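You operate a simulated robot arm through the tools that you are given. There is no shell and no other tool. Be economical: measure what you need, move in short steps, check, and stop when the job is done.

Carry out the task below with a simulated robot arm. There is one attempt and no reset: what you move stays moved.

Task
Pull the stop button up, turn the throttle to 0, switch to forward and tare the reading.

It is judged by the outcome, as a careful person would: the job done as asked, and still so three seconds after it is handed in. It fails if anything else is knocked over, pushed out of place, dropped, spilled or broken.

Robot
A 7-joint arm with a two-finger parallel gripper, fixed in place. Base frame: the origin is at the foot of the arm, x ahead of it, y to its left, z up. Units: cm, rad, N and s.
With the tool pointing down near the work surface it reaches from about 30 to 68 cm from the base axis. Its first joint turns from -1.152 to 1.152 rad. Payload 1.57 kg.
Tool frame: the origin (TCP) lies between the finger pads and is the grasp point; the fingertips stand 3 cm ahead of it; z points along the fingers, y is the line along which they close. The gripper opens to 11 cm. The fingers are 2.4 cm wide and 1.2 cm thick; the gripper's body (4.8 by 11.2 cm) begins 7.8 cm behind the TCP.
Orientation is that of the tool frame in the base frame, as [roll, pitch, yaw] about the fixed x, y, z axes, in that order (R = Rz(yaw) Ry(pitch) Rx(roll)). With the fingers straight down and closing along the base's y, the tool's x points along the base's -x, its y along +y and its z along -z.

Tools
- The arm moves only by the tool play_rows. Its argument "plan" is a list of rows, each an object (a shift or turn left out is 0, a gripper value left out holds the last) with "translation": the shift along the tool's x, y, z in units of 50 mm (1.0 is 50 mm), a list of three; "delta_rot": the turn, a rotation vector about the tool's x, y, z in units of 8 degrees (1.0 is 8 degrees), a list of three. In form: [{"translation": [tx, ty, tz], "delta_rot": [ax, ay, az]}, ...]. A call has 1 to 8 rows; each row shifts and turns the commanded pose from where the row before left it, along the tool's axes as they then stand. "gripper" is the finger opening in cm, from 0 to 11, set as the call begins (left out, the last holds). A call with a number of a shift or a turn outside -1 to 1 is refused whole. Rows are played at 5 a second. More than 5 cm and 0.15 rad between two rows, or a gripper value outside its range, and nothing of the call is played. Where a pose cannot be reached the arm comes as near as it can. A force on the tool above 40 N (or 10 N above the force at the start of the call, whichever is more), or a blocked arm, ends the call early, and 0.2 s more pass. The fingers move at their own pace (about 10.8 cm/s each) and stop on an object; they squeeze with about 42 N. The grip force told is the motor's: it shows also when the fingers shut on nothing. Time passes only in rows, and 0.2 s behind the last, so rows that do not move let the fingers close. It gives the time, the measured TCP pose, the force on the tool (base axes), the opening and the grip force at its end, in the units of the frame above (readings bear some noise), with the torque about the TCP (base axes, N m) and any sound that the robot's microphone picked up.
- Cameras (640 x 400 px; columns grow to the right, rows downward): "scene" is fixed at [18.07, -44.5, 137.41]; the picture's right is [0.22, -0.98, 0.00], its down [-0.80, -0.18, -0.58] and it looks along [0.56, 0.13, -0.82] (base axes); focal length 214 px, centre (320, 200). "wrist" rides on the gripper at [7, 1.6, -14.1] in the tool frame; the picture's right is [-0.23, 0.97, 0.00], its down [-0.86, -0.20, -0.48] and it looks along [-0.47, -0.11, 0.88] (tool axes); focal length 222 px, centre (320, 200). There is no depth. A picture from a camera that has moved, and an enlarged one, comes with that camera's place and axes in the base frame and with its lens.
- capture(camera): a new picture of that camera. The clock stands still meanwhile.
- zoom(camera, box): a new picture of the part [left, top, right, bottom] of that camera's present view, enlarged. The clock stands still meanwhile.
- job_done(): hands the job in; it is judged then, once.

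Work in short steps. Places have to be worked out from the pictures, the camera data and where the tool is seen: move nearer, look again, correct. Check each grasp and each placing, and mend what went wrong. You have 120 turns and 64 pictures in all, those below and enlarged ones among them. Open the gripper and draw the arm clear of the work before you hand the job in, unless the task says otherwise; then end with one line.

The tools are called after "Call:" as a command line: name --argument value ..., lists and objects as JSON in quotes. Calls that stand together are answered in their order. play_rows: Moves the arm, as the interface text tells. Its arguments: {"type":"object","properties":{"plan":{"type":"array"},"gripper":{"type":"number"}},"required":["plan"]} The other tools are called the same way: capture (camera) takes a picture; zoom (camera, box) takes an enlarged picture of a part of a camera's view; job_done () hands the job in.

At the start:

```text
time: 0.0
ee_pos: [40.81, -10.45, 106.43]
ee_rot: [3.141, 0.0, 3.141]
contact_force: [0.3, 0.2, 0.4]
ft_torque: [0.0, -0.03, 0.02]
opening: 10.98
gripper_force: 0.2
```

scene: 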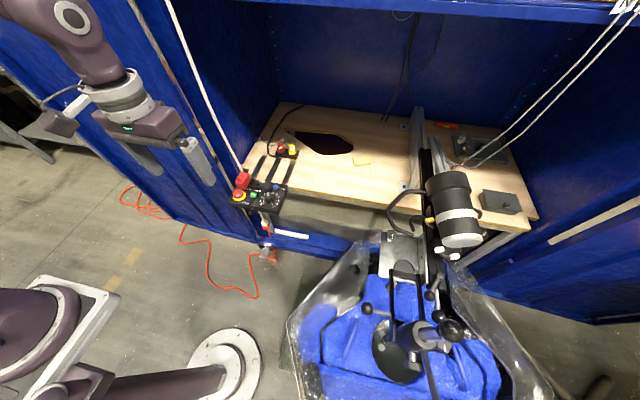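
wrist: 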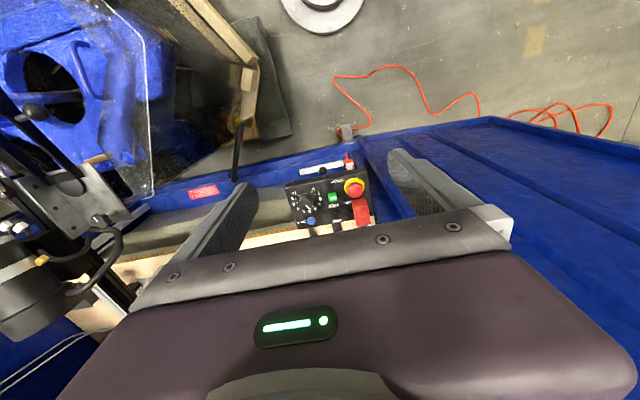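

I'll look closely at the control box from both cameras.

Call:
zoom --camera "scene" --box '[215, 130, 315, 230]'

Call:
zoom --camera "wrist" --box '[275, 140, 385, 250]'

```text
4.00 times, centred on (265, 180) of scene
camera zoom: at [18.07, -44.5, 137.41], right [0.22, -0.98, 0.0], down [-0.8, -0.18, -0.58], along [0.56, 0.13, -0.82], focal length 858 px, centre (540, 280)
```

zoom: 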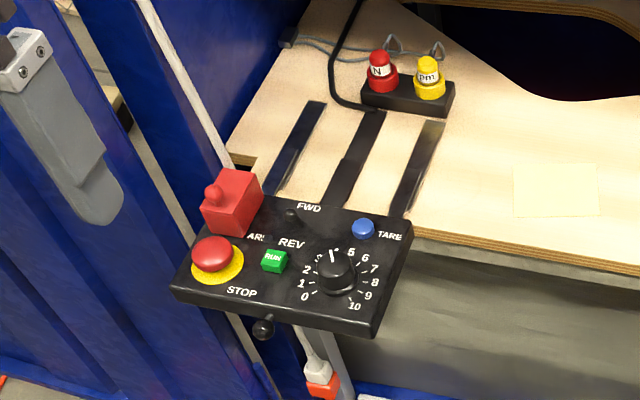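

```text
3.64 times, centred on (330, 195) of wrist
camera zoom: at [33.85, -8.84, 120.55], right [0.23, 0.97, 0.0], down [0.86, -0.2, 0.48], along [0.47, -0.11, -0.88], focal length 808 px, centre (284, 218)
```

zoom: 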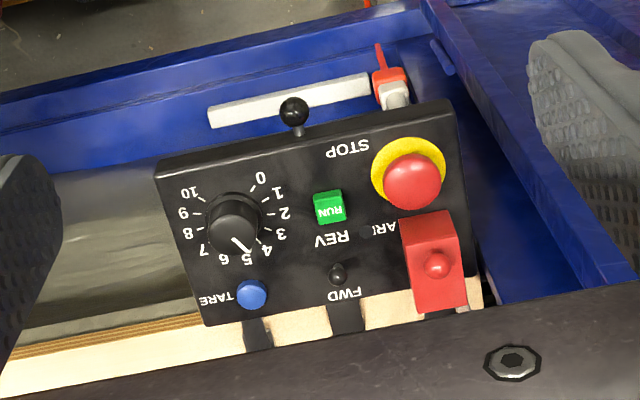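

The box's controls lie around x 56–62, y −6 to −18, z about 77. I move nearer above it for a better look.

Call:
play_rows --plan '[{"translation": [-0.4, -0.1, 0.6]}, {"translation": [-0.4, -0.1, 0.6]}, {"translation": [-0.4, -0.1, 0.6]}, {"translation": [-0.2, 0, 0.6]}, {}]'

Call:
capture --camera "wrist"

```text
time: 1.2
ee_pos: [47.63, -11.84, 94.36]
ee_rot: [3.142, -0.001, 3.141]
contact_force: [0.5, -0.4, 0.5]
ft_torque: [0.0, -0.02, -0.02]
opening: 10.98
gripper_force: 0.1
```

```text
59 pictures are left
camera wrist: at [40.73, -10.28, 108.56], right [0.23, 0.97, 0.0], down [0.86, -0.2, 0.48], along [0.47, -0.11, -0.88], focal length 222 px, centre (320, 200)
```

wrist: 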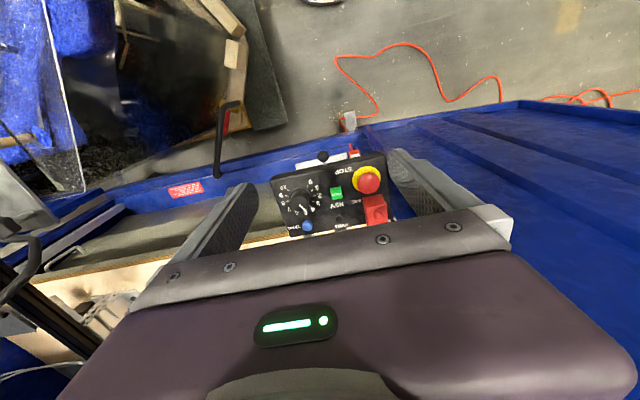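

Call:
zoom --camera "wrist" --box '[260, 140, 400, 240]'

Call:
zoom --camera "scene" --box '[225, 160, 295, 220]'

```text
4.00 times, centred on (330, 190) of wrist
camera zoom: at [40.73, -10.28, 108.56], right [0.23, 0.97, 0.0], down [0.86, -0.2, 0.48], along [0.47, -0.11, -0.88], focal length 888 px, centre (280, 240)
```

zoom: 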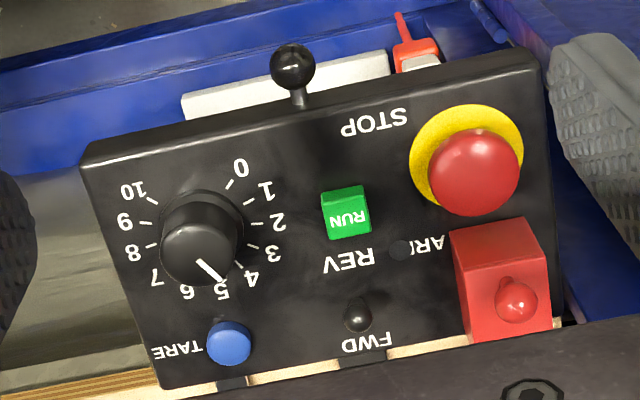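

```text
6.67 times, centred on (260, 190) of scene
camera zoom: at [18.07, -44.5, 137.41], right [0.22, -0.98, 0.0], down [-0.8, -0.18, -0.58], along [0.56, 0.13, -0.82], focal length 1430 px, centre (720, 267)
```

zoom: 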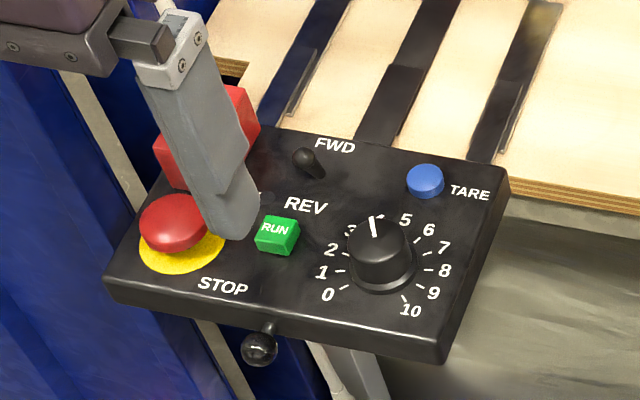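

The box is about level with its top at z≈74.7; the stop mushroom is near (56, −6.3), top about 77.5. I go above it at a safe height with a narrower opening, then check clearance.

Call:
play_rows --plan '[{"translation": [-0.56, 0.37, 0.4]}, {"translation": [-0.56, 0.37, 0.5]}, {"translation": [-0.55, 0.37, 0.5]}, {}]' --gripper 6

Call:
capture --camera "wrist"

Call:
zoom --camera "scene" --box '[195, 130, 305, 230]'

```text
time: 2.2
ee_pos: [56.16, -6.49, 87.43]
ee_rot: [-3.141, 0.001, -3.141]
contact_force: [-0.7, -0.6, 0.0]
ft_torque: [0.02, -0.01, 0.0]
opening: 6.02
gripper_force: 0.1
```

```text
56 pictures are left
camera wrist: at [49.22, -4.82, 101.58], right [0.23, 0.97, 0.0], down [0.85, -0.2, 0.48], along [0.47, -0.11, -0.88], focal length 222 px, centre (320, 200)
```

wrist: 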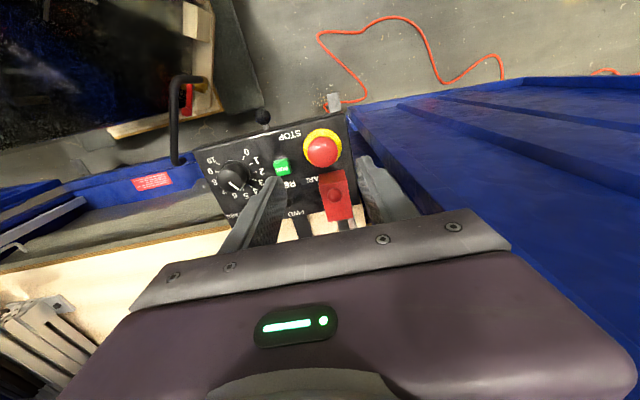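

```text
4.00 times, centred on (250, 180) of scene
camera zoom: at [18.07, -44.5, 137.41], right [0.22, -0.98, 0.0], down [-0.8, -0.18, -0.58], along [0.56, 0.13, -0.82], focal length 858 px, centre (600, 280)
```

zoom: 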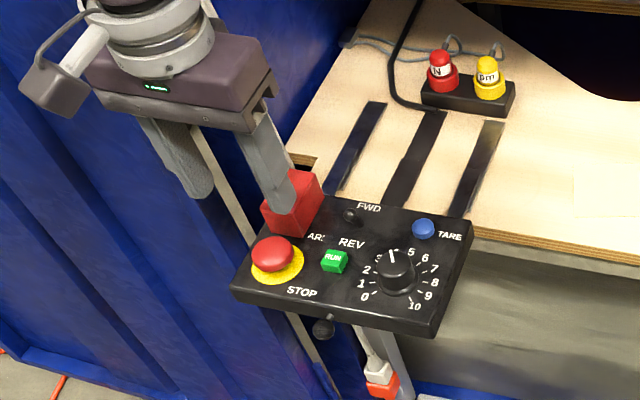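

The button re-measures at (56.2, −6.25). Clear of the red cover and RUN button with opening 5; I descend partway, then check.

Call:
play_rows --plan '[{"translation": [0.03, 0.03, 0.5]}, {"translation": [0, 0, 0.5]}, {"translation": [0, 0, 0.4]}, {}]' --gripper 5

Call:
zoom --camera "wrist" --box '[200, 100, 440, 250]'

Call:
zoom --camera "scene" --box '[220, 160, 290, 220]'

```text
time: 3.2
ee_pos: [56.13, -6.27, 80.1]
ee_rot: [-3.141, 0.001, -3.142]
contact_force: [0.6, 0.6, -0.5]
ft_torque: [0.02, -0.01, 0.02]
opening: 5.01
gripper_force: 0.0
```

```text
2.67 times, centred on (320, 175) of wrist
camera zoom: at [49.14, -4.64, 94.27], right [0.23, 0.97, 0.0], down [0.86, -0.2, 0.48], along [0.47, -0.11, -0.88], focal length 592 px, centre (320, 267)
```

zoom: 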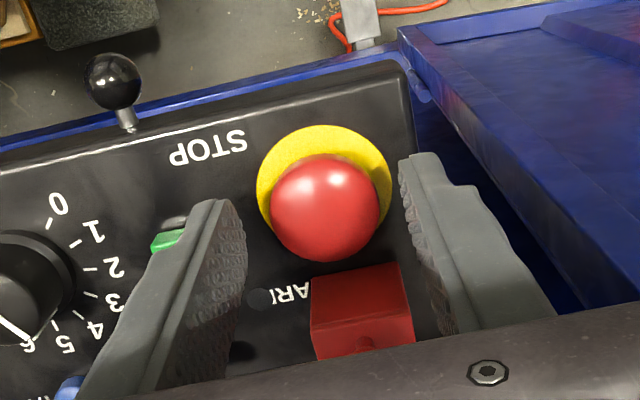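

```text
6.67 times, centred on (255, 190) of scene
camera zoom: at [18.07, -44.5, 137.41], right [0.22, -0.98, 0.0], down [-0.8, -0.18, -0.58], along [0.56, 0.13, -0.82], focal length 1430 px, centre (753, 267)
```

zoom: 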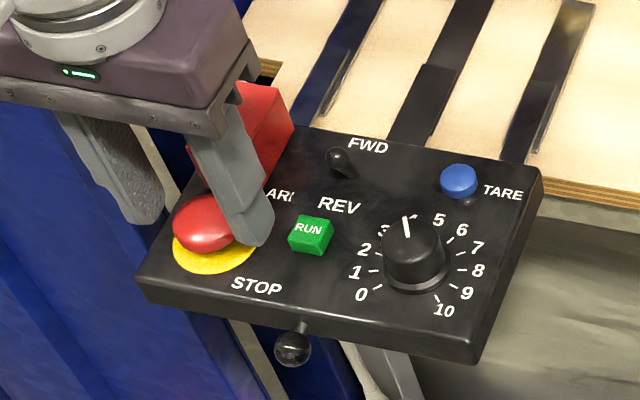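

Fingers straddle the mushroom, which measures at (56.3, −6.3). I lower 1.5 cm and close.

Call:
play_rows --plan '[{"translation": [0, 0, 0.15]}, {"translation": [0, 0, 0.15]}, {}]'

Call:
play_rows --plan '[{}, {}, {}]' --gripper 2.5

Call:
zoom --camera "wrist" --box '[200, 100, 440, 250]'

```text
time: 4.0
ee_pos: [56.04, -6.2, 78.7]
ee_rot: [3.141, 0.001, 3.142]
contact_force: [0.2, -0.4, -0.7]
ft_torque: [0.01, -0.01, -0.01]
opening: 5.02
gripper_force: 0.1
```

```text
time: 4.8
ee_pos: [56.12, -6.27, 78.75]
ee_rot: [3.14, 0.0, -3.14]
contact_force: [1.0, 2.1, -1.3]
ft_torque: [0.05, -0.08, -0.01]
opening: 3.41
gripper_force: 41.2
```

```text
2.67 times, centred on (320, 175) of wrist
camera zoom: at [49.08, -4.56, 92.87], right [0.23, 0.97, 0.0], down [0.86, -0.2, 0.48], along [0.47, -0.11, -0.88], focal length 592 px, centre (320, 267)
```

zoom: 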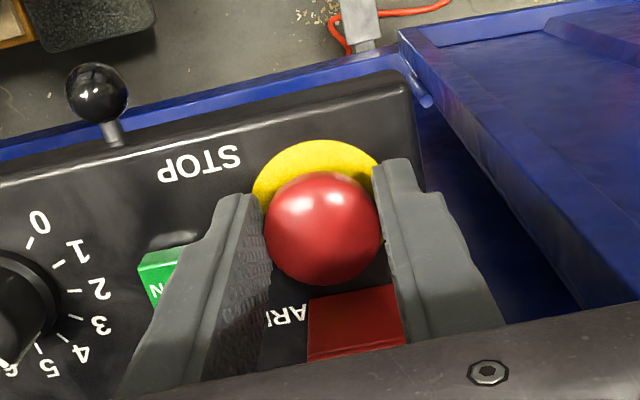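

The mushroom is gripped at 3.4 cm. Now I pull up gently.

Call:
play_rows --plan '[{"translation": [0, 0, -0.06]}, {"translation": [0, 0, -0.06]}, {"translation": [0, 0, -0.06]}, {}]'

```text
time: 5.8
ee_pos: [55.97, -6.18, 79.69]
ee_rot: [-3.141, -0.003, -3.14]
contact_force: [6.4, 0.9, -32.8]
ft_torque: [0.05, -0.02, -0.06]
opening: 3.42
gripper_force: 42.1
```

It rose about 0.9 cm and now resists at 33 N, likely at its upper stop. I ease off, open, and look.

Call:
play_rows --plan '[{"translation": [0, 0, 0.02]}, {}]'

Call:
play_rows --plan '[{}, {}, {"translation": [0, 0, -0.4]}, {"translation": [0, 0, -0.5]}, {}]' --gripper 5

Call:
zoom --camera "wrist" --box '[200, 100, 440, 250]'

Call:
zoom --camera "scene" --box '[220, 160, 290, 220]'

```text
time: 6.4
ee_pos: [55.97, -6.32, 79.74]
ee_rot: [3.141, -0.002, -3.141]
contact_force: [2.8, 3.0, -19.2]
ft_torque: [0.05, 0.59, 0.01]
opening: 3.41
gripper_force: 41.5
```

```text
time: 7.6
ee_pos: [56.13, -6.43, 84.23]
ee_rot: [-3.141, 0.001, 3.141]
contact_force: [0.3, 0.8, 0.1]
ft_torque: [-0.01, -0.01, 0.02]
opening: 5.01
gripper_force: 0.0
```

```text
2.67 times, centred on (320, 175) of wrist
camera zoom: at [49.17, -4.75, 98.39], right [0.23, 0.97, 0.0], down [0.85, -0.2, 0.48], along [0.47, -0.11, -0.88], focal length 592 px, centre (320, 267)
```

zoom: 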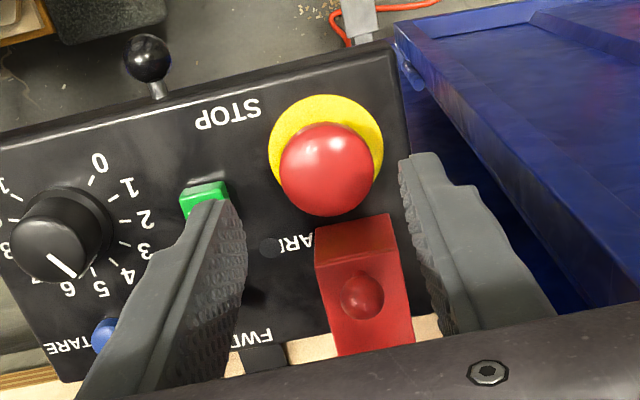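

```text
6.67 times, centred on (255, 190) of scene
camera zoom: at [18.07, -44.5, 137.41], right [0.22, -0.98, 0.0], down [-0.8, -0.18, -0.58], along [0.56, 0.13, -0.82], focal length 1430 px, centre (753, 267)
```

zoom: 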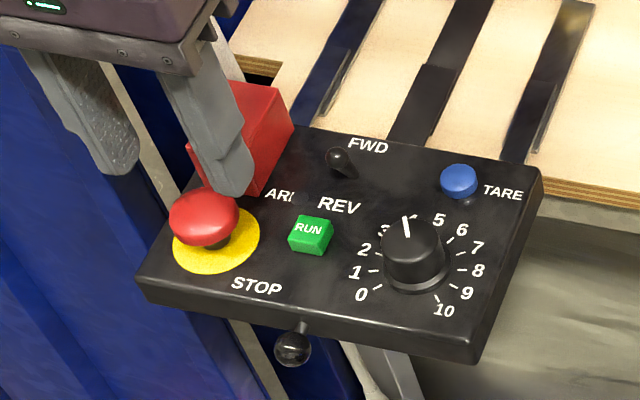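

Stop is up with its stem showing. Next, the throttle knob: I move above it (about 56.7, −17.4) to measure it and its scale.

Call:
play_rows --plan '[{"translation": [0, 0, -0.8]}, {"translation": [0.2, -0.7, 0]}, {"translation": [0.2, -0.7, 0]}, {"translation": [0.2, -0.5, 0]}, {}]' --gripper 5.5

Call:
zoom --camera "wrist" --box '[240, 120, 400, 220]'

Call:
zoom --camera "scene" --box '[255, 175, 295, 210]'

```text
time: 8.8
ee_pos: [52.93, -15.9, 88.16]
ee_rot: [-3.141, -0.001, -3.141]
contact_force: [0.5, -0.8, -0.9]
ft_torque: [0.0, 0.0, -0.01]
opening: 5.5
gripper_force: 0.0
```

```text
4.00 times, centred on (320, 170) of wrist
camera zoom: at [45.93, -14.19, 102.22], right [0.23, 0.97, 0.0], down [0.86, -0.2, 0.48], along [0.47, -0.11, -0.88], focal length 888 px, centre (320, 320)
```

zoom: 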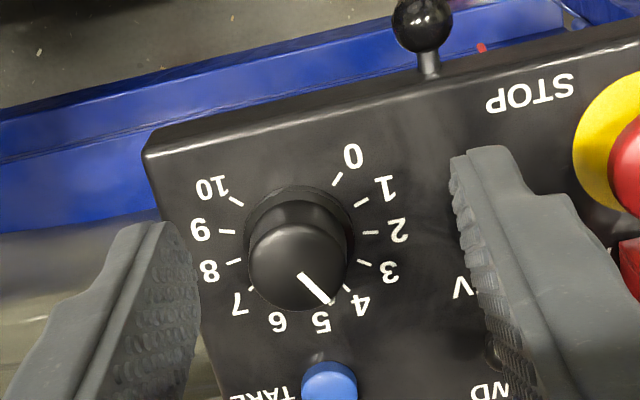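

```text
11.43 times, centred on (275, 192) of scene
camera zoom: at [18.07, -44.5, 137.41], right [0.22, -0.98, 0.0], down [-0.8, -0.18, -0.58], along [0.56, 0.13, -0.82], focal length 2451 px, centre (834, 286)
```

zoom: 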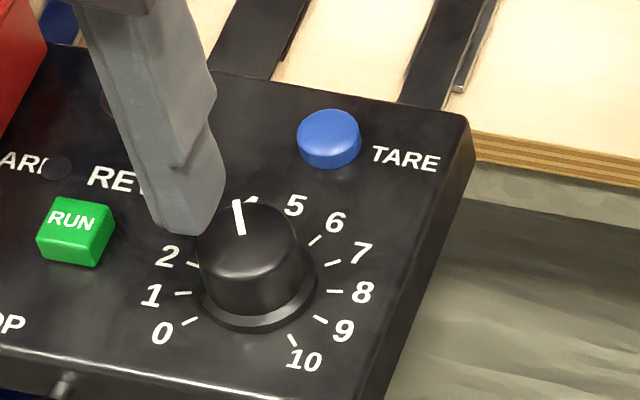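

From the ticks: knob centre ≈ (57.35, −17.57), 27° per unit, pointer at 4, so it needs −108° about tool z. I centre above it and pre-rotate +54° so the turn stays inside the wrist range.

Call:
play_rows --plan '[{"translation": [-0.884, -0.334, 0]}, {"delta_rot": [0, 0, 1]}, {"delta_rot": [0, 0, 1]}, {"delta_rot": [0, 0, 1]}, {"delta_rot": [0, 0, 1]}, {"delta_rot": [0, 0, 1]}, {"delta_rot": [0, 0, 1]}, {"delta_rot": [0, 0, 0.75]}]' --gripper 4.6

Call:
capture --camera "wrist"

```text
time: 10.6
ee_pos: [57.39, -17.53, 88.3]
ee_rot: [-3.141, 0.0, 2.196]
contact_force: [-0.1, 0.2, -0.6]
ft_torque: [0.01, 0.0, 0.0]
opening: 4.6
gripper_force: 0.1
```

```text
47 pictures are left
camera wrist: at [54.66, -10.87, 102.34], right [0.92, 0.39, 0.0], down [0.34, -0.81, 0.48], along [0.18, -0.44, -0.88], focal length 222 px, centre (320, 200)
```

wrist: 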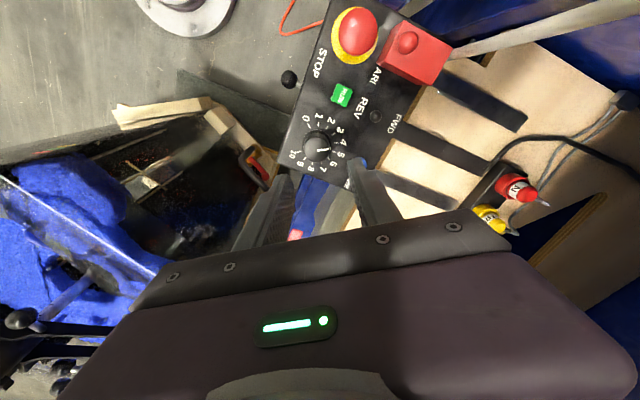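

Call:
zoom --camera "wrist" --box '[260, 80, 420, 200]'

```text
3.33 times, centred on (340, 140) of wrist
camera zoom: at [54.66, -10.87, 102.34], right [0.92, 0.39, 0.0], down [0.34, -0.81, 0.48], along [0.18, -0.44, -0.88], focal length 740 px, centre (253, 400)
```

zoom: 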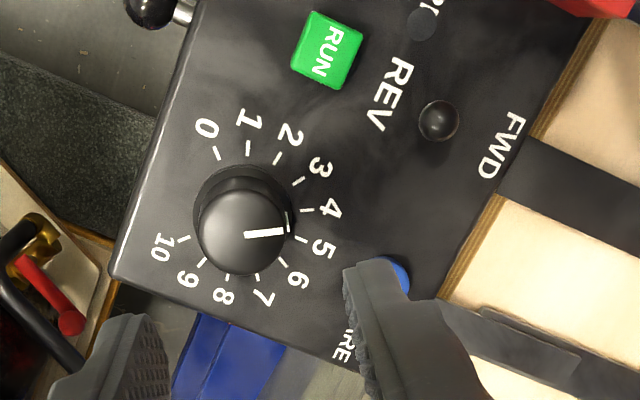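

Both views agree on pointer ≈4; centre refined to about (57.05, −17.5). Descending to just above the skirt.

Call:
play_rows --plan '[{"translation": [0.049, -0.051, 0.6]}, {"translation": [0, 0, 0.6]}, {"translation": [0, 0, 0.4]}, {"translation": [0, 0, 0.15]}, {"translation": [0, 0, 0.15]}, {}]'

Call:
zoom --camera "wrist" --box '[220, 80, 420, 230]'

Call:
zoom --camera "scene" --box '[245, 170, 295, 215]'

```text
time: 12.0
ee_pos: [57.02, -17.43, 78.72]
ee_rot: [-3.141, -0.001, 2.199]
contact_force: [0.7, 0.5, -0.5]
ft_torque: [0.0, -0.01, 0.02]
opening: 4.59
gripper_force: 0.1
```

```text
2.67 times, centred on (320, 155) of wrist
camera zoom: at [54.2, -10.75, 92.85], right [0.92, 0.39, 0.0], down [0.34, -0.81, 0.48], along [0.19, -0.44, -0.88], focal length 592 px, centre (320, 320)
```

zoom: 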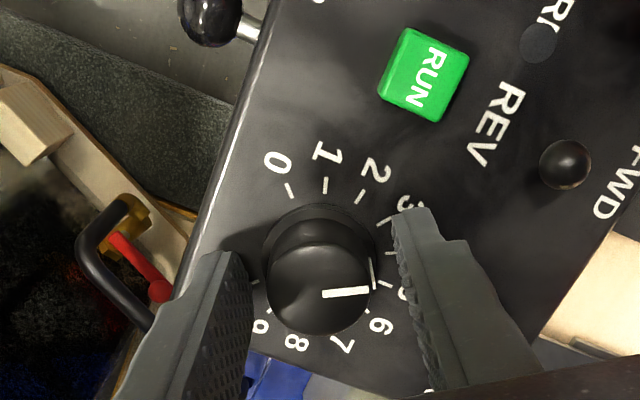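

```text
8.89 times, centred on (270, 192) of scene
camera zoom: at [18.07, -44.5, 137.41], right [0.22, -0.98, 0.0], down [-0.8, -0.18, -0.58], along [0.56, 0.13, -0.82], focal length 1906 px, centre (764, 267)
```

zoom: 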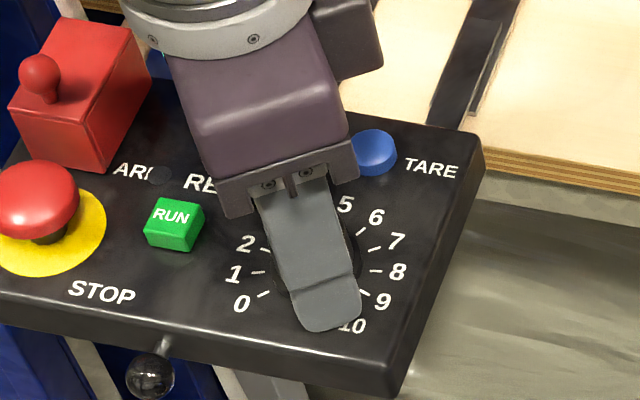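

Fingers straddle the knob well centred. Close on it.

Call:
play_rows --plan '[{}, {}, {}]' --gripper 2

```text
time: 12.8
ee_pos: [56.97, -17.47, 78.79]
ee_rot: [3.141, 0.0, 2.199]
contact_force: [-1.8, -3.0, -2.1]
ft_torque: [-0.04, 0.28, 0.01]
opening: 3.45
gripper_force: 42.1
```

Gripped. Turn the first 48° (counterclockwise from above).

Call:
play_rows --plan '[{"delta_rot": [0, 0, -1]}, {"delta_rot": [0, 0, -1]}, {"delta_rot": [0, 0, -1]}, {"delta_rot": [0, 0, -1]}, {"delta_rot": [0, 0, -1]}, {"delta_rot": [0, 0, -1]}, {}]'

Call:
zoom --camera "wrist" --box '[220, 80, 420, 230]'

```text
time: 14.4
ee_pos: [57.0, -17.5, 78.88]
ee_rot: [3.141, -0.001, 3.038]
contact_force: [-6.3, -12.2, -17.7]
ft_torque: [-0.38, 0.03, -0.02]
opening: 3.46
gripper_force: 41.7
```

```text
2.67 times, centred on (320, 155) of wrist
camera zoom: at [50.22, -15.12, 92.89], right [0.33, 0.95, 0.0], down [0.83, -0.29, 0.48], along [0.45, -0.16, -0.88], focal length 592 px, centre (320, 320)
```

zoom: 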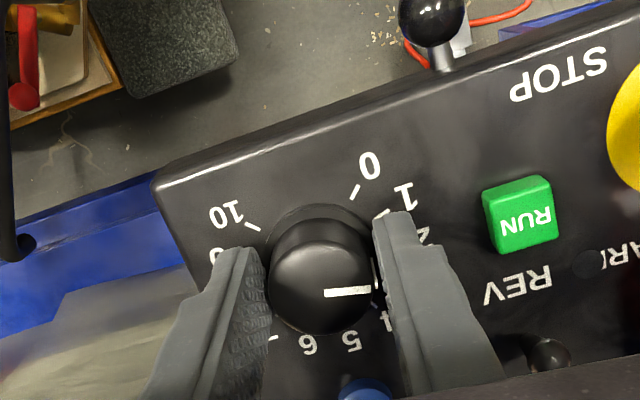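

The knob turns with the fingers. Turn the remaining 60°.

Call:
play_rows --plan '[{"delta_rot": [0, 0, -1]}, {"delta_rot": [0, 0, -1]}, {"delta_rot": [0, 0, -1]}, {"delta_rot": [0, 0, -1]}, {"delta_rot": [0, 0, -1]}, {"delta_rot": [0, 0, -1]}, {"delta_rot": [0, 0, -1]}, {"delta_rot": [0, 0, -0.4]}]'

Call:
zoom --camera "wrist" --box '[220, 80, 420, 230]'

```text
time: 16.2
ee_pos: [57.15, -17.65, 78.75]
ee_rot: [-3.14, -0.002, -2.211]
contact_force: [-8.5, -20.6, 1.1]
ft_torque: [-0.46, 0.04, -0.23]
opening: 3.44
gripper_force: 41.9
```

```text
2.67 times, centred on (320, 155) of wrist
camera zoom: at [51.62, -22.13, 92.92], right [-0.64, 0.76, 0.0], down [0.67, 0.57, 0.48], along [0.37, 0.31, -0.88], focal length 592 px, centre (320, 320)
```

zoom: 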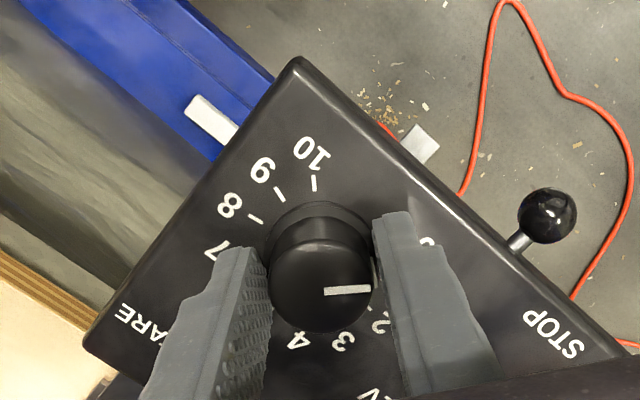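

Turned 107°, with a small reaction torque suggesting the end stop. Open, rise, and check the reading.

Call:
play_rows --plan '[{}, {}, {"translation": [0, 0, -0.5]}, {"translation": [0, 0, -0.7]}, {"translation": [0, 0, -0.7]}, {}]' --gripper 4.8

Call:
zoom --camera "wrist" --box '[240, 80, 400, 200]'

Call:
zoom --camera "scene" --box '[245, 170, 295, 215]'

```text
time: 17.6
ee_pos: [56.78, -17.26, 88.29]
ee_rot: [-3.14, -0.001, -2.212]
contact_force: [-0.8, -0.5, 0.5]
ft_torque: [0.04, 0.01, -0.02]
opening: 4.78
gripper_force: 0.1
```

```text
3.33 times, centred on (320, 140) of wrist
camera zoom: at [51.48, -22.0, 102.38], right [-0.64, 0.77, 0.0], down [0.67, 0.57, 0.48], along [0.37, 0.31, -0.88], focal length 740 px, centre (320, 400)
```

zoom: 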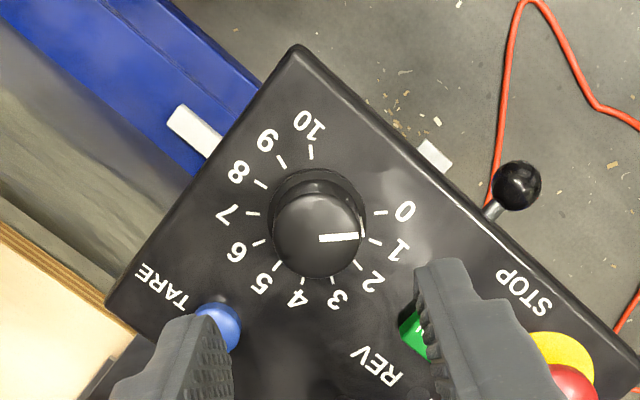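

```text
8.89 times, centred on (270, 192) of scene
camera zoom: at [18.07, -44.5, 137.41], right [0.22, -0.98, 0.0], down [-0.8, -0.18, -0.58], along [0.56, 0.13, -0.82], focal length 1906 px, centre (764, 267)
```

zoom: 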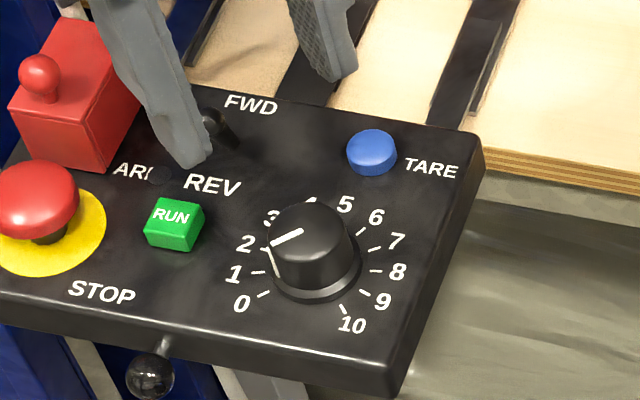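

The pointer is near 0. I check more exactly with a tighter zoom.

Call:
zoom --camera "scene" --box '[262, 188, 286, 208]'

Call:
zoom --camera "wrist" --box '[290, 110, 350, 155]'

```text
16.00 times, centred on (274, 198) of scene
camera zoom: at [18.07, -44.5, 137.41], right [0.22, -0.98, 0.0], down [-0.8, -0.18, -0.58], along [0.56, 0.13, -0.82], focal length 3432 px, centre (1056, 232)
```

zoom: 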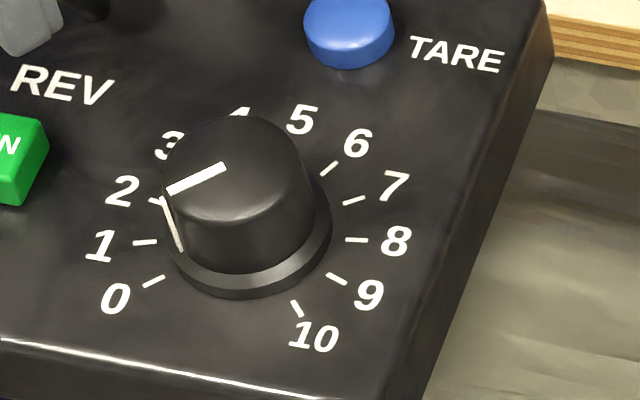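

```text
8.89 times, centred on (320, 132) of wrist
camera zoom: at [51.48, -22.0, 102.38], right [-0.64, 0.77, 0.0], down [0.67, 0.57, 0.48], along [0.37, 0.31, -0.88], focal length 1974 px, centre (320, 800)
```

zoom: 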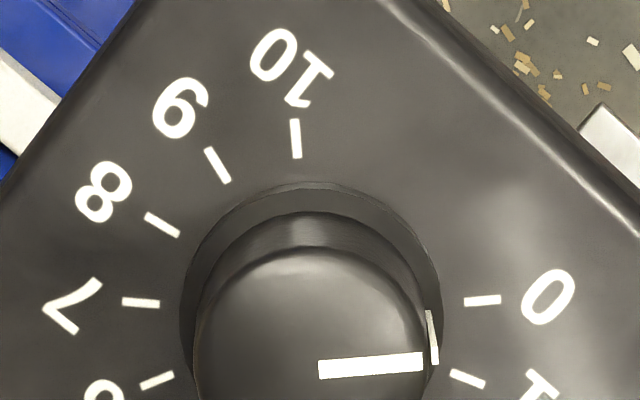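

The pointer aligns with the 0 tick to within about 2° in both views, so that's done. The toggle seems to lean toward REV; I undo the wrist rotation and look at it closely with fingers closed.

Call:
play_rows --plan '[{"delta_rot": [0, 0, 1]}, {"delta_rot": [0, 0, 1]}, {"delta_rot": [0, 0, 1]}, {"delta_rot": [0, 0, 1]}, {"delta_rot": [0, 0, 1]}, {"delta_rot": [0, 0, 1]}, {"translation": [0.5, 0.5, 0], "delta_rot": [0, 0, 0.66]}, {"translation": [0.5, 0.6, 0]}]' --gripper 0

Call:
zoom --camera "wrist" --box '[240, 120, 400, 220]'

Call:
zoom --camera "scene" --box '[250, 172, 290, 202]'

```text
time: 19.4
ee_pos: [51.94, -12.06, 88.32]
ee_rot: [3.141, 0.0, 3.139]
contact_force: [-0.4, 0.3, -0.2]
ft_torque: [-0.01, -0.02, 0.02]
opening: 0.0
gripper_force: 21.2
```

```text
4.00 times, centred on (320, 170) of wrist
camera zoom: at [44.96, -10.42, 102.45], right [0.23, 0.97, 0.0], down [0.85, -0.2, 0.48], along [0.47, -0.11, -0.88], focal length 888 px, centre (320, 320)
```

zoom: 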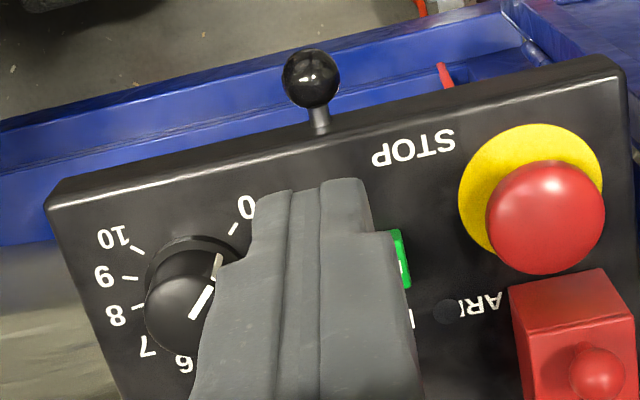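

```text
13.33 times, centred on (270, 187) of scene
camera zoom: at [18.07, -44.5, 137.41], right [0.22, -0.98, 0.0], down [-0.8, -0.18, -0.58], along [0.56, 0.13, -0.82], focal length 2860 px, centre (987, 373)
```

zoom: 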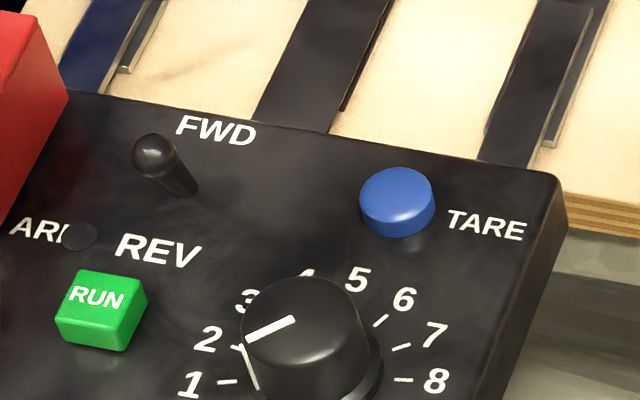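

The lever's base is ≈(61.8, −11.4), its ball ≈(61.1, −11.5, 77.5), leaning to REV. I place the closed fingers on its REV side, above the RUN button, then check.

Call:
play_rows --plan '[{"translation": [-0.65, 0.05, 0]}, {"translation": [-0.65, 0.05, 0.4]}, {"translation": [0, 0, 0.6]}, {"translation": [0, 0, 0.6]}, {}]'

Call:
zoom --camera "scene" --box '[240, 165, 290, 205]'

Call:
zoom --camera "wrist" --box '[220, 80, 420, 230]'

```text
time: 20.6
ee_pos: [58.28, -11.68, 80.1]
ee_rot: [3.141, 0.001, 3.14]
contact_force: [0.1, -0.5, -0.3]
ft_torque: [-0.01, 0.0, -0.01]
opening: 0.01
gripper_force: 21.6
```

```text
10.00 times, centred on (265, 185) of scene
camera zoom: at [18.07, -44.5, 137.41], right [0.22, -0.98, 0.0], down [-0.8, -0.18, -0.58], along [0.56, 0.13, -0.82], focal length 2145 px, centre (870, 350)
```

zoom: 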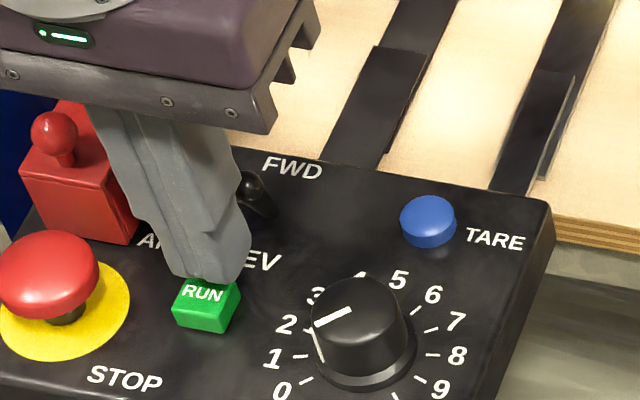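

```text
2.67 times, centred on (320, 155) of wrist
camera zoom: at [51.34, -10.03, 94.26], right [0.23, 0.97, 0.0], down [0.85, -0.2, 0.48], along [0.47, -0.11, -0.88], focal length 592 px, centre (320, 320)
```

zoom: 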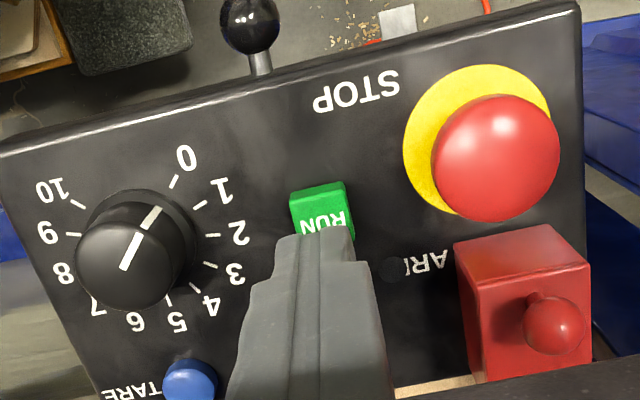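

Throttle reads exactly 0. The lever is straight ahead of the fingers; I push it in +x with short steps.

Call:
play_rows --plan '[{"translation": [-0.15, 0.02, 0]}, {"translation": [-0.15, 0, 0]}, {"translation": [-0.12, 0, 0]}, {"translation": [-0.1, 0, 0]}, {}]'

Call:
zoom --camera "scene" --box '[240, 165, 290, 205]'

```text
time: 21.8
ee_pos: [61.0, -11.58, 80.32]
ee_rot: [-3.141, 0.0, 3.138]
contact_force: [-0.3, -0.6, -0.3]
ft_torque: [-0.03, -0.01, 0.0]
opening: 0.04
gripper_force: 21.4
```

```text
10.00 times, centred on (265, 185) of scene
camera zoom: at [18.07, -44.5, 137.41], right [0.22, -0.98, 0.0], down [-0.8, -0.18, -0.58], along [0.56, 0.13, -0.82], focal length 2145 px, centre (870, 350)
```

zoom: 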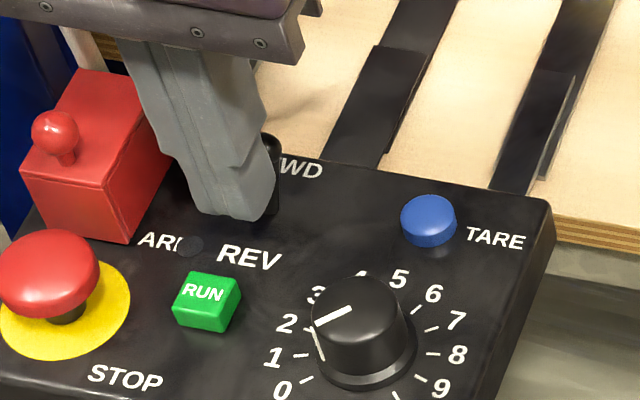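

The lever now stands toward FWD with no force on the fingers. I retreat up and back, and check it.

Call:
play_rows --plan '[{"translation": [0.15, 0, -0.2]}, {"translation": [0, 0, -0.7]}, {"translation": [0, -0.6, -0.3]}, {"translation": [0, -0.6, 0]}, {}]'

Call:
zoom --camera "scene" --box '[240, 165, 290, 205]'

Call:
zoom --camera "wrist" --box '[220, 80, 420, 230]'

```text
time: 23.0
ee_pos: [60.17, -17.7, 86.28]
ee_rot: [3.141, -0.001, 3.14]
contact_force: [0.5, -0.3, -0.4]
ft_torque: [-0.02, 0.01, 0.0]
opening: 0.02
gripper_force: 21.3
```

```text
10.00 times, centred on (265, 185) of scene
camera zoom: at [18.07, -44.5, 137.41], right [0.22, -0.98, 0.0], down [-0.8, -0.18, -0.58], along [0.56, 0.13, -0.82], focal length 2145 px, centre (870, 350)
```

zoom: 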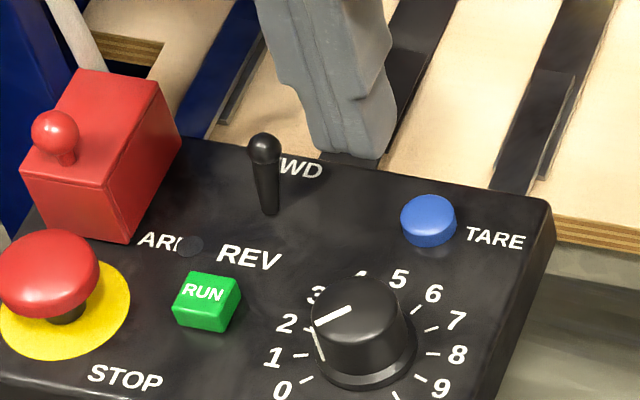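

```text
2.67 times, centred on (320, 155) of wrist
camera zoom: at [53.2, -16.01, 100.4], right [0.23, 0.97, 0.0], down [0.86, -0.2, 0.48], along [0.47, -0.11, -0.88], focal length 592 px, centre (320, 320)
```

zoom: 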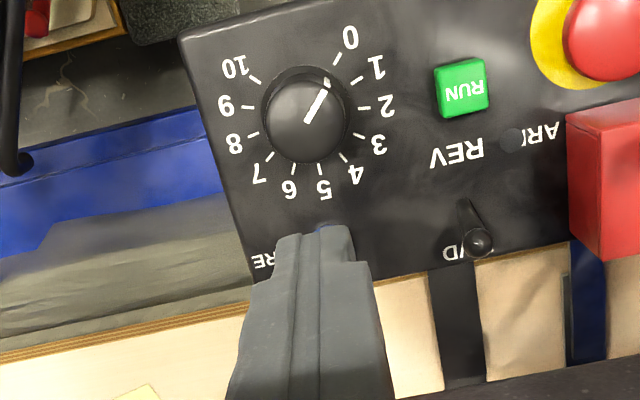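

Toggle is at FWD. Next TARE at ≈(62.1, −17.75), top ≈76.2: I position the closed fingers just above it.

Call:
play_rows --plan '[{"translation": [-0.39, -0.01, 0]}, {"translation": [0, 0, 0.6]}, {"translation": [0, 0, 0.5]}, {}]'

Call:
zoom --camera "scene" --box '[255, 165, 305, 205]'

```text
time: 24.0
ee_pos: [62.33, -17.77, 80.99]
ee_rot: [3.141, -0.001, 3.142]
contact_force: [0.2, 0.5, -0.2]
ft_torque: [0.03, 0.02, 0.01]
opening: 0.0
gripper_force: 21.0
```

```text
10.00 times, centred on (280, 185) of scene
camera zoom: at [18.07, -44.5, 137.41], right [0.22, -0.98, 0.0], down [-0.8, -0.18, -0.58], along [0.56, 0.13, -0.82], focal length 2145 px, centre (720, 350)
```

zoom: 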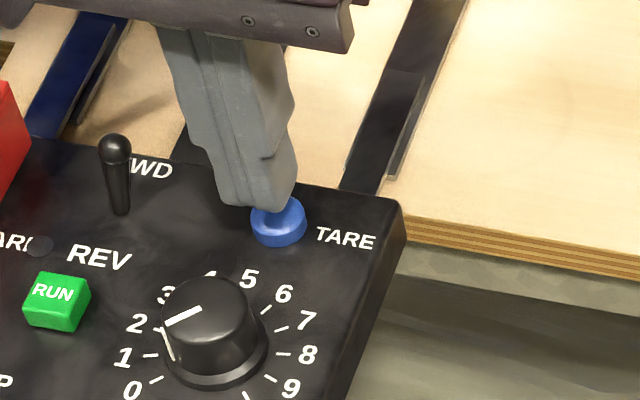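

Fingers are slightly to +y of the button; I shift −0.3 cm and press down in small steps.

Call:
play_rows --plan '[{"translation": [0, -0.06, 0.1]}, {"translation": [0, 0, 0.1]}, {"translation": [0, 0, 0.08]}, {"translation": [0, 0, 0.06]}, {}]'

```text
time: 25.2
ee_pos: [62.16, -17.88, 78.88]
ee_rot: [-3.141, 0.0, 3.14]
contact_force: [-0.1, -0.1, 1.4]
ft_torque: [0.02, -0.01, -0.01]
opening: 0.0
gripper_force: 21.1
heard: click
```

A click was heard with light contact. I look before releasing.

Call:
zoom --camera "scene" --box '[255, 165, 305, 205]'

```text
10.00 times, centred on (280, 185) of scene
camera zoom: at [18.07, -44.5, 137.41], right [0.22, -0.98, 0.0], down [-0.8, -0.18, -0.58], along [0.56, 0.13, -0.82], focal length 2145 px, centre (720, 350)
```

zoom: 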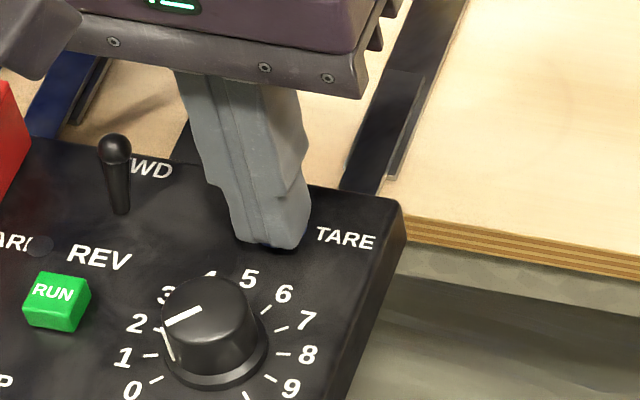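

The fingers fully cover the pressed button and it clicked. I release and withdraw, opening the gripper once clear.

Call:
play_rows --plan '[{"translation": [0, 0, -0.3]}, {"translation": [0, 0, -0.8]}, {"translation": [0, 0, -0.9]}, {"translation": [0.5, 0, -0.8]}, {"translation": [0.9, 0, -0.5]}, {"translation": [0.9, 0, -0.3]}, {"translation": [0.9, 0, 0]}, {}]'

Call:
play_rows --plan '[{}, {}, {}]' --gripper 10

Call:
zoom --camera "scene" --box '[230, 160, 300, 220]'

Call:
capture --camera "scene"

```text
refused: row 5 steps farther than a row can; nothing moved
```

```text
time: 26.0
ee_pos: [62.2, -18.09, 79.19]
ee_rot: [-3.141, 0.0, -3.14]
contact_force: [-0.4, -10.0, -0.2]
ft_torque: [-0.11, -0.01, -0.08]
opening: 9.16
gripper_force: 0.0
```

```text
6.67 times, centred on (265, 190) of scene
camera zoom: at [18.07, -44.52, 137.4], right [0.22, -0.98, 0.0], down [-0.8, -0.18, -0.58], along [0.56, 0.13, -0.82], focal length 1430 px, centre (687, 267)
```

zoom: 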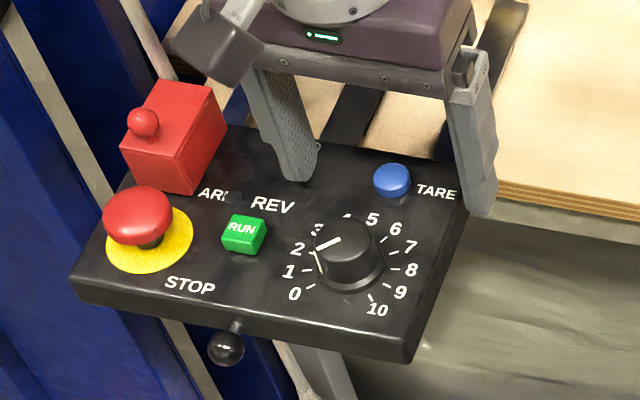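

```text
27 pictures are left
```

scene: 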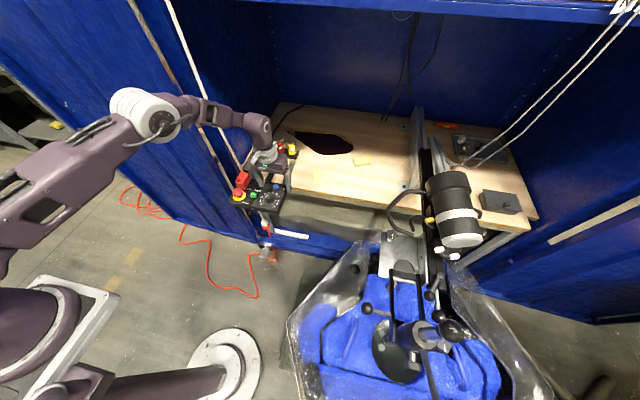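

The withdrawal was refused, so the fingers opened at the panel and one touches the lever sideways (10 N). I close back right away, then rise and inspect.

Call:
play_rows --plan '[{}, {}, {}]' --gripper 6

Call:
zoom --camera "scene" --box '[230, 160, 300, 220]'

```text
time: 26.8
ee_pos: [62.23, -17.97, 79.04]
ee_rot: [3.141, 0.0, 3.14]
contact_force: [0.7, 0.4, 0.1]
ft_torque: [0.0, 0.0, 0.02]
opening: 5.99
gripper_force: 0.1
```

```text
6.67 times, centred on (265, 190) of scene
camera zoom: at [18.07, -44.5, 137.41], right [0.22, -0.98, 0.0], down [-0.8, -0.18, -0.58], along [0.56, 0.13, -0.82], focal length 1430 px, centre (687, 267)
```

zoom: 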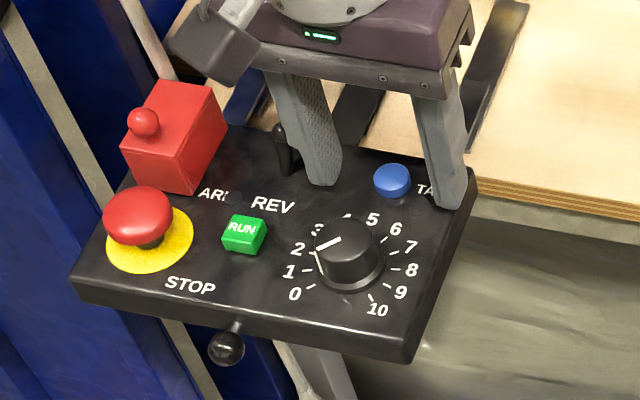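

The lever still stands at FWD and is free now. I rise straight up and withdraw in short steps.

Call:
play_rows --plan '[{"translation": [0, 0, -0.3]}, {"translation": [0, 0, -0.8]}, {"translation": [0, 0, -0.8]}, {"translation": [0.5, 0, -0.7]}, {"translation": [0.7, 0, -0.5]}, {"translation": [0.7, 0, -0.3]}, {"translation": [0.8, 0, 0]}, {"translation": [0.8, 0, 0]}]'

Call:
zoom --camera "scene" --box '[230, 160, 300, 220]'

Call:
zoom --camera "wrist" --box '[260, 120, 420, 240]'

```text
time: 28.6
ee_pos: [44.67, -17.66, 96.0]
ee_rot: [-3.141, 0.0, 3.141]
contact_force: [-0.2, 0.7, 0.4]
ft_torque: [0.0, -0.02, -0.03]
opening: 5.99
gripper_force: 0.0
```

```text
6.67 times, centred on (265, 190) of scene
camera zoom: at [18.07, -44.5, 137.41], right [0.22, -0.98, 0.0], down [-0.8, -0.18, -0.58], along [0.56, 0.13, -0.82], focal length 1430 px, centre (687, 267)
```

zoom: 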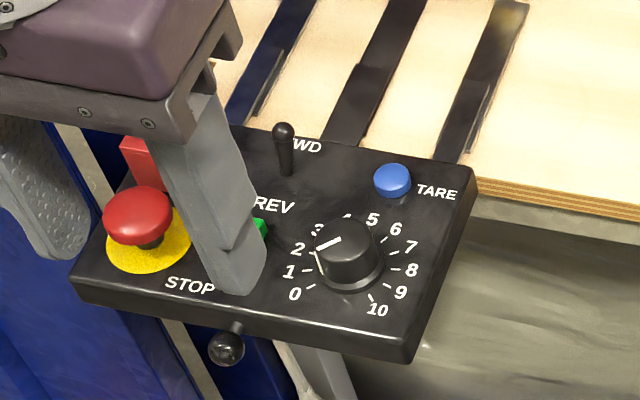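

```text
3.33 times, centred on (340, 180) of wrist
camera zoom: at [37.66, -16.13, 110.15], right [0.23, 0.97, 0.0], down [0.85, -0.2, 0.48], along [0.47, -0.11, -0.88], focal length 740 px, centre (253, 267)
```

zoom: 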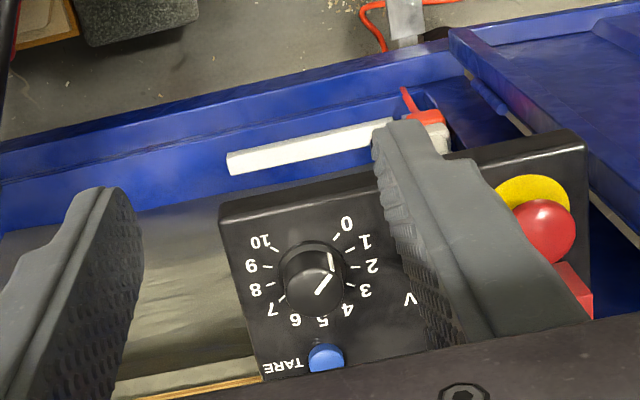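

Stop is up, throttle at 0, the lever is at FWD and TARE has sprung back after its click. I open the gripper fully and hand in.

Call:
play_rows --plan '[{"translation": [0.6, 0, -0.4]}, {"translation": [0.4, 0, -0.4]}, {}]' --gripper 10.9

Call:
zoom --camera "scene" --box '[230, 160, 300, 220]'

```text
time: 29.4
ee_pos: [39.53, -18.13, 99.87]
ee_rot: [3.141, -0.001, 3.141]
contact_force: [0.1, 0.1, 0.5]
ft_torque: [-0.01, 0.01, -0.05]
opening: 10.9
gripper_force: 0.0
```

```text
6.67 times, centred on (265, 190) of scene
camera zoom: at [18.07, -44.5, 137.41], right [0.22, -0.98, 0.0], down [-0.8, -0.18, -0.58], along [0.56, 0.13, -0.82], focal length 1430 px, centre (687, 267)
```

zoom: 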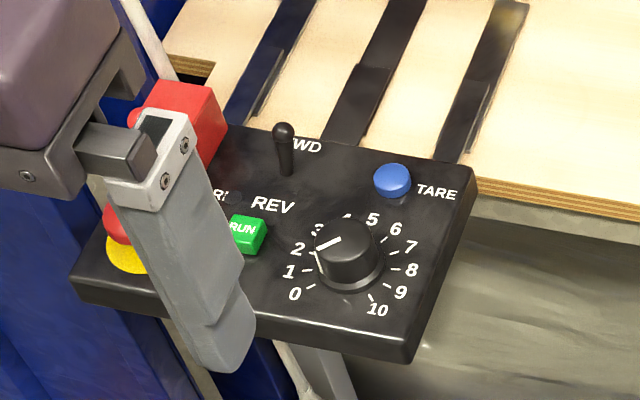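

Everything is in its asked state and the arm is clear; handing in.

Call:
job_done

```text
The job is handed in.
```

The stop button is up, the throttle is at 0, the switch is at FWD, and TARE was pressed with a click heard. No display was in view to confirm the reading itself, and one finger briefly pushed the FWD lever sideways, but it stayed at FWD.
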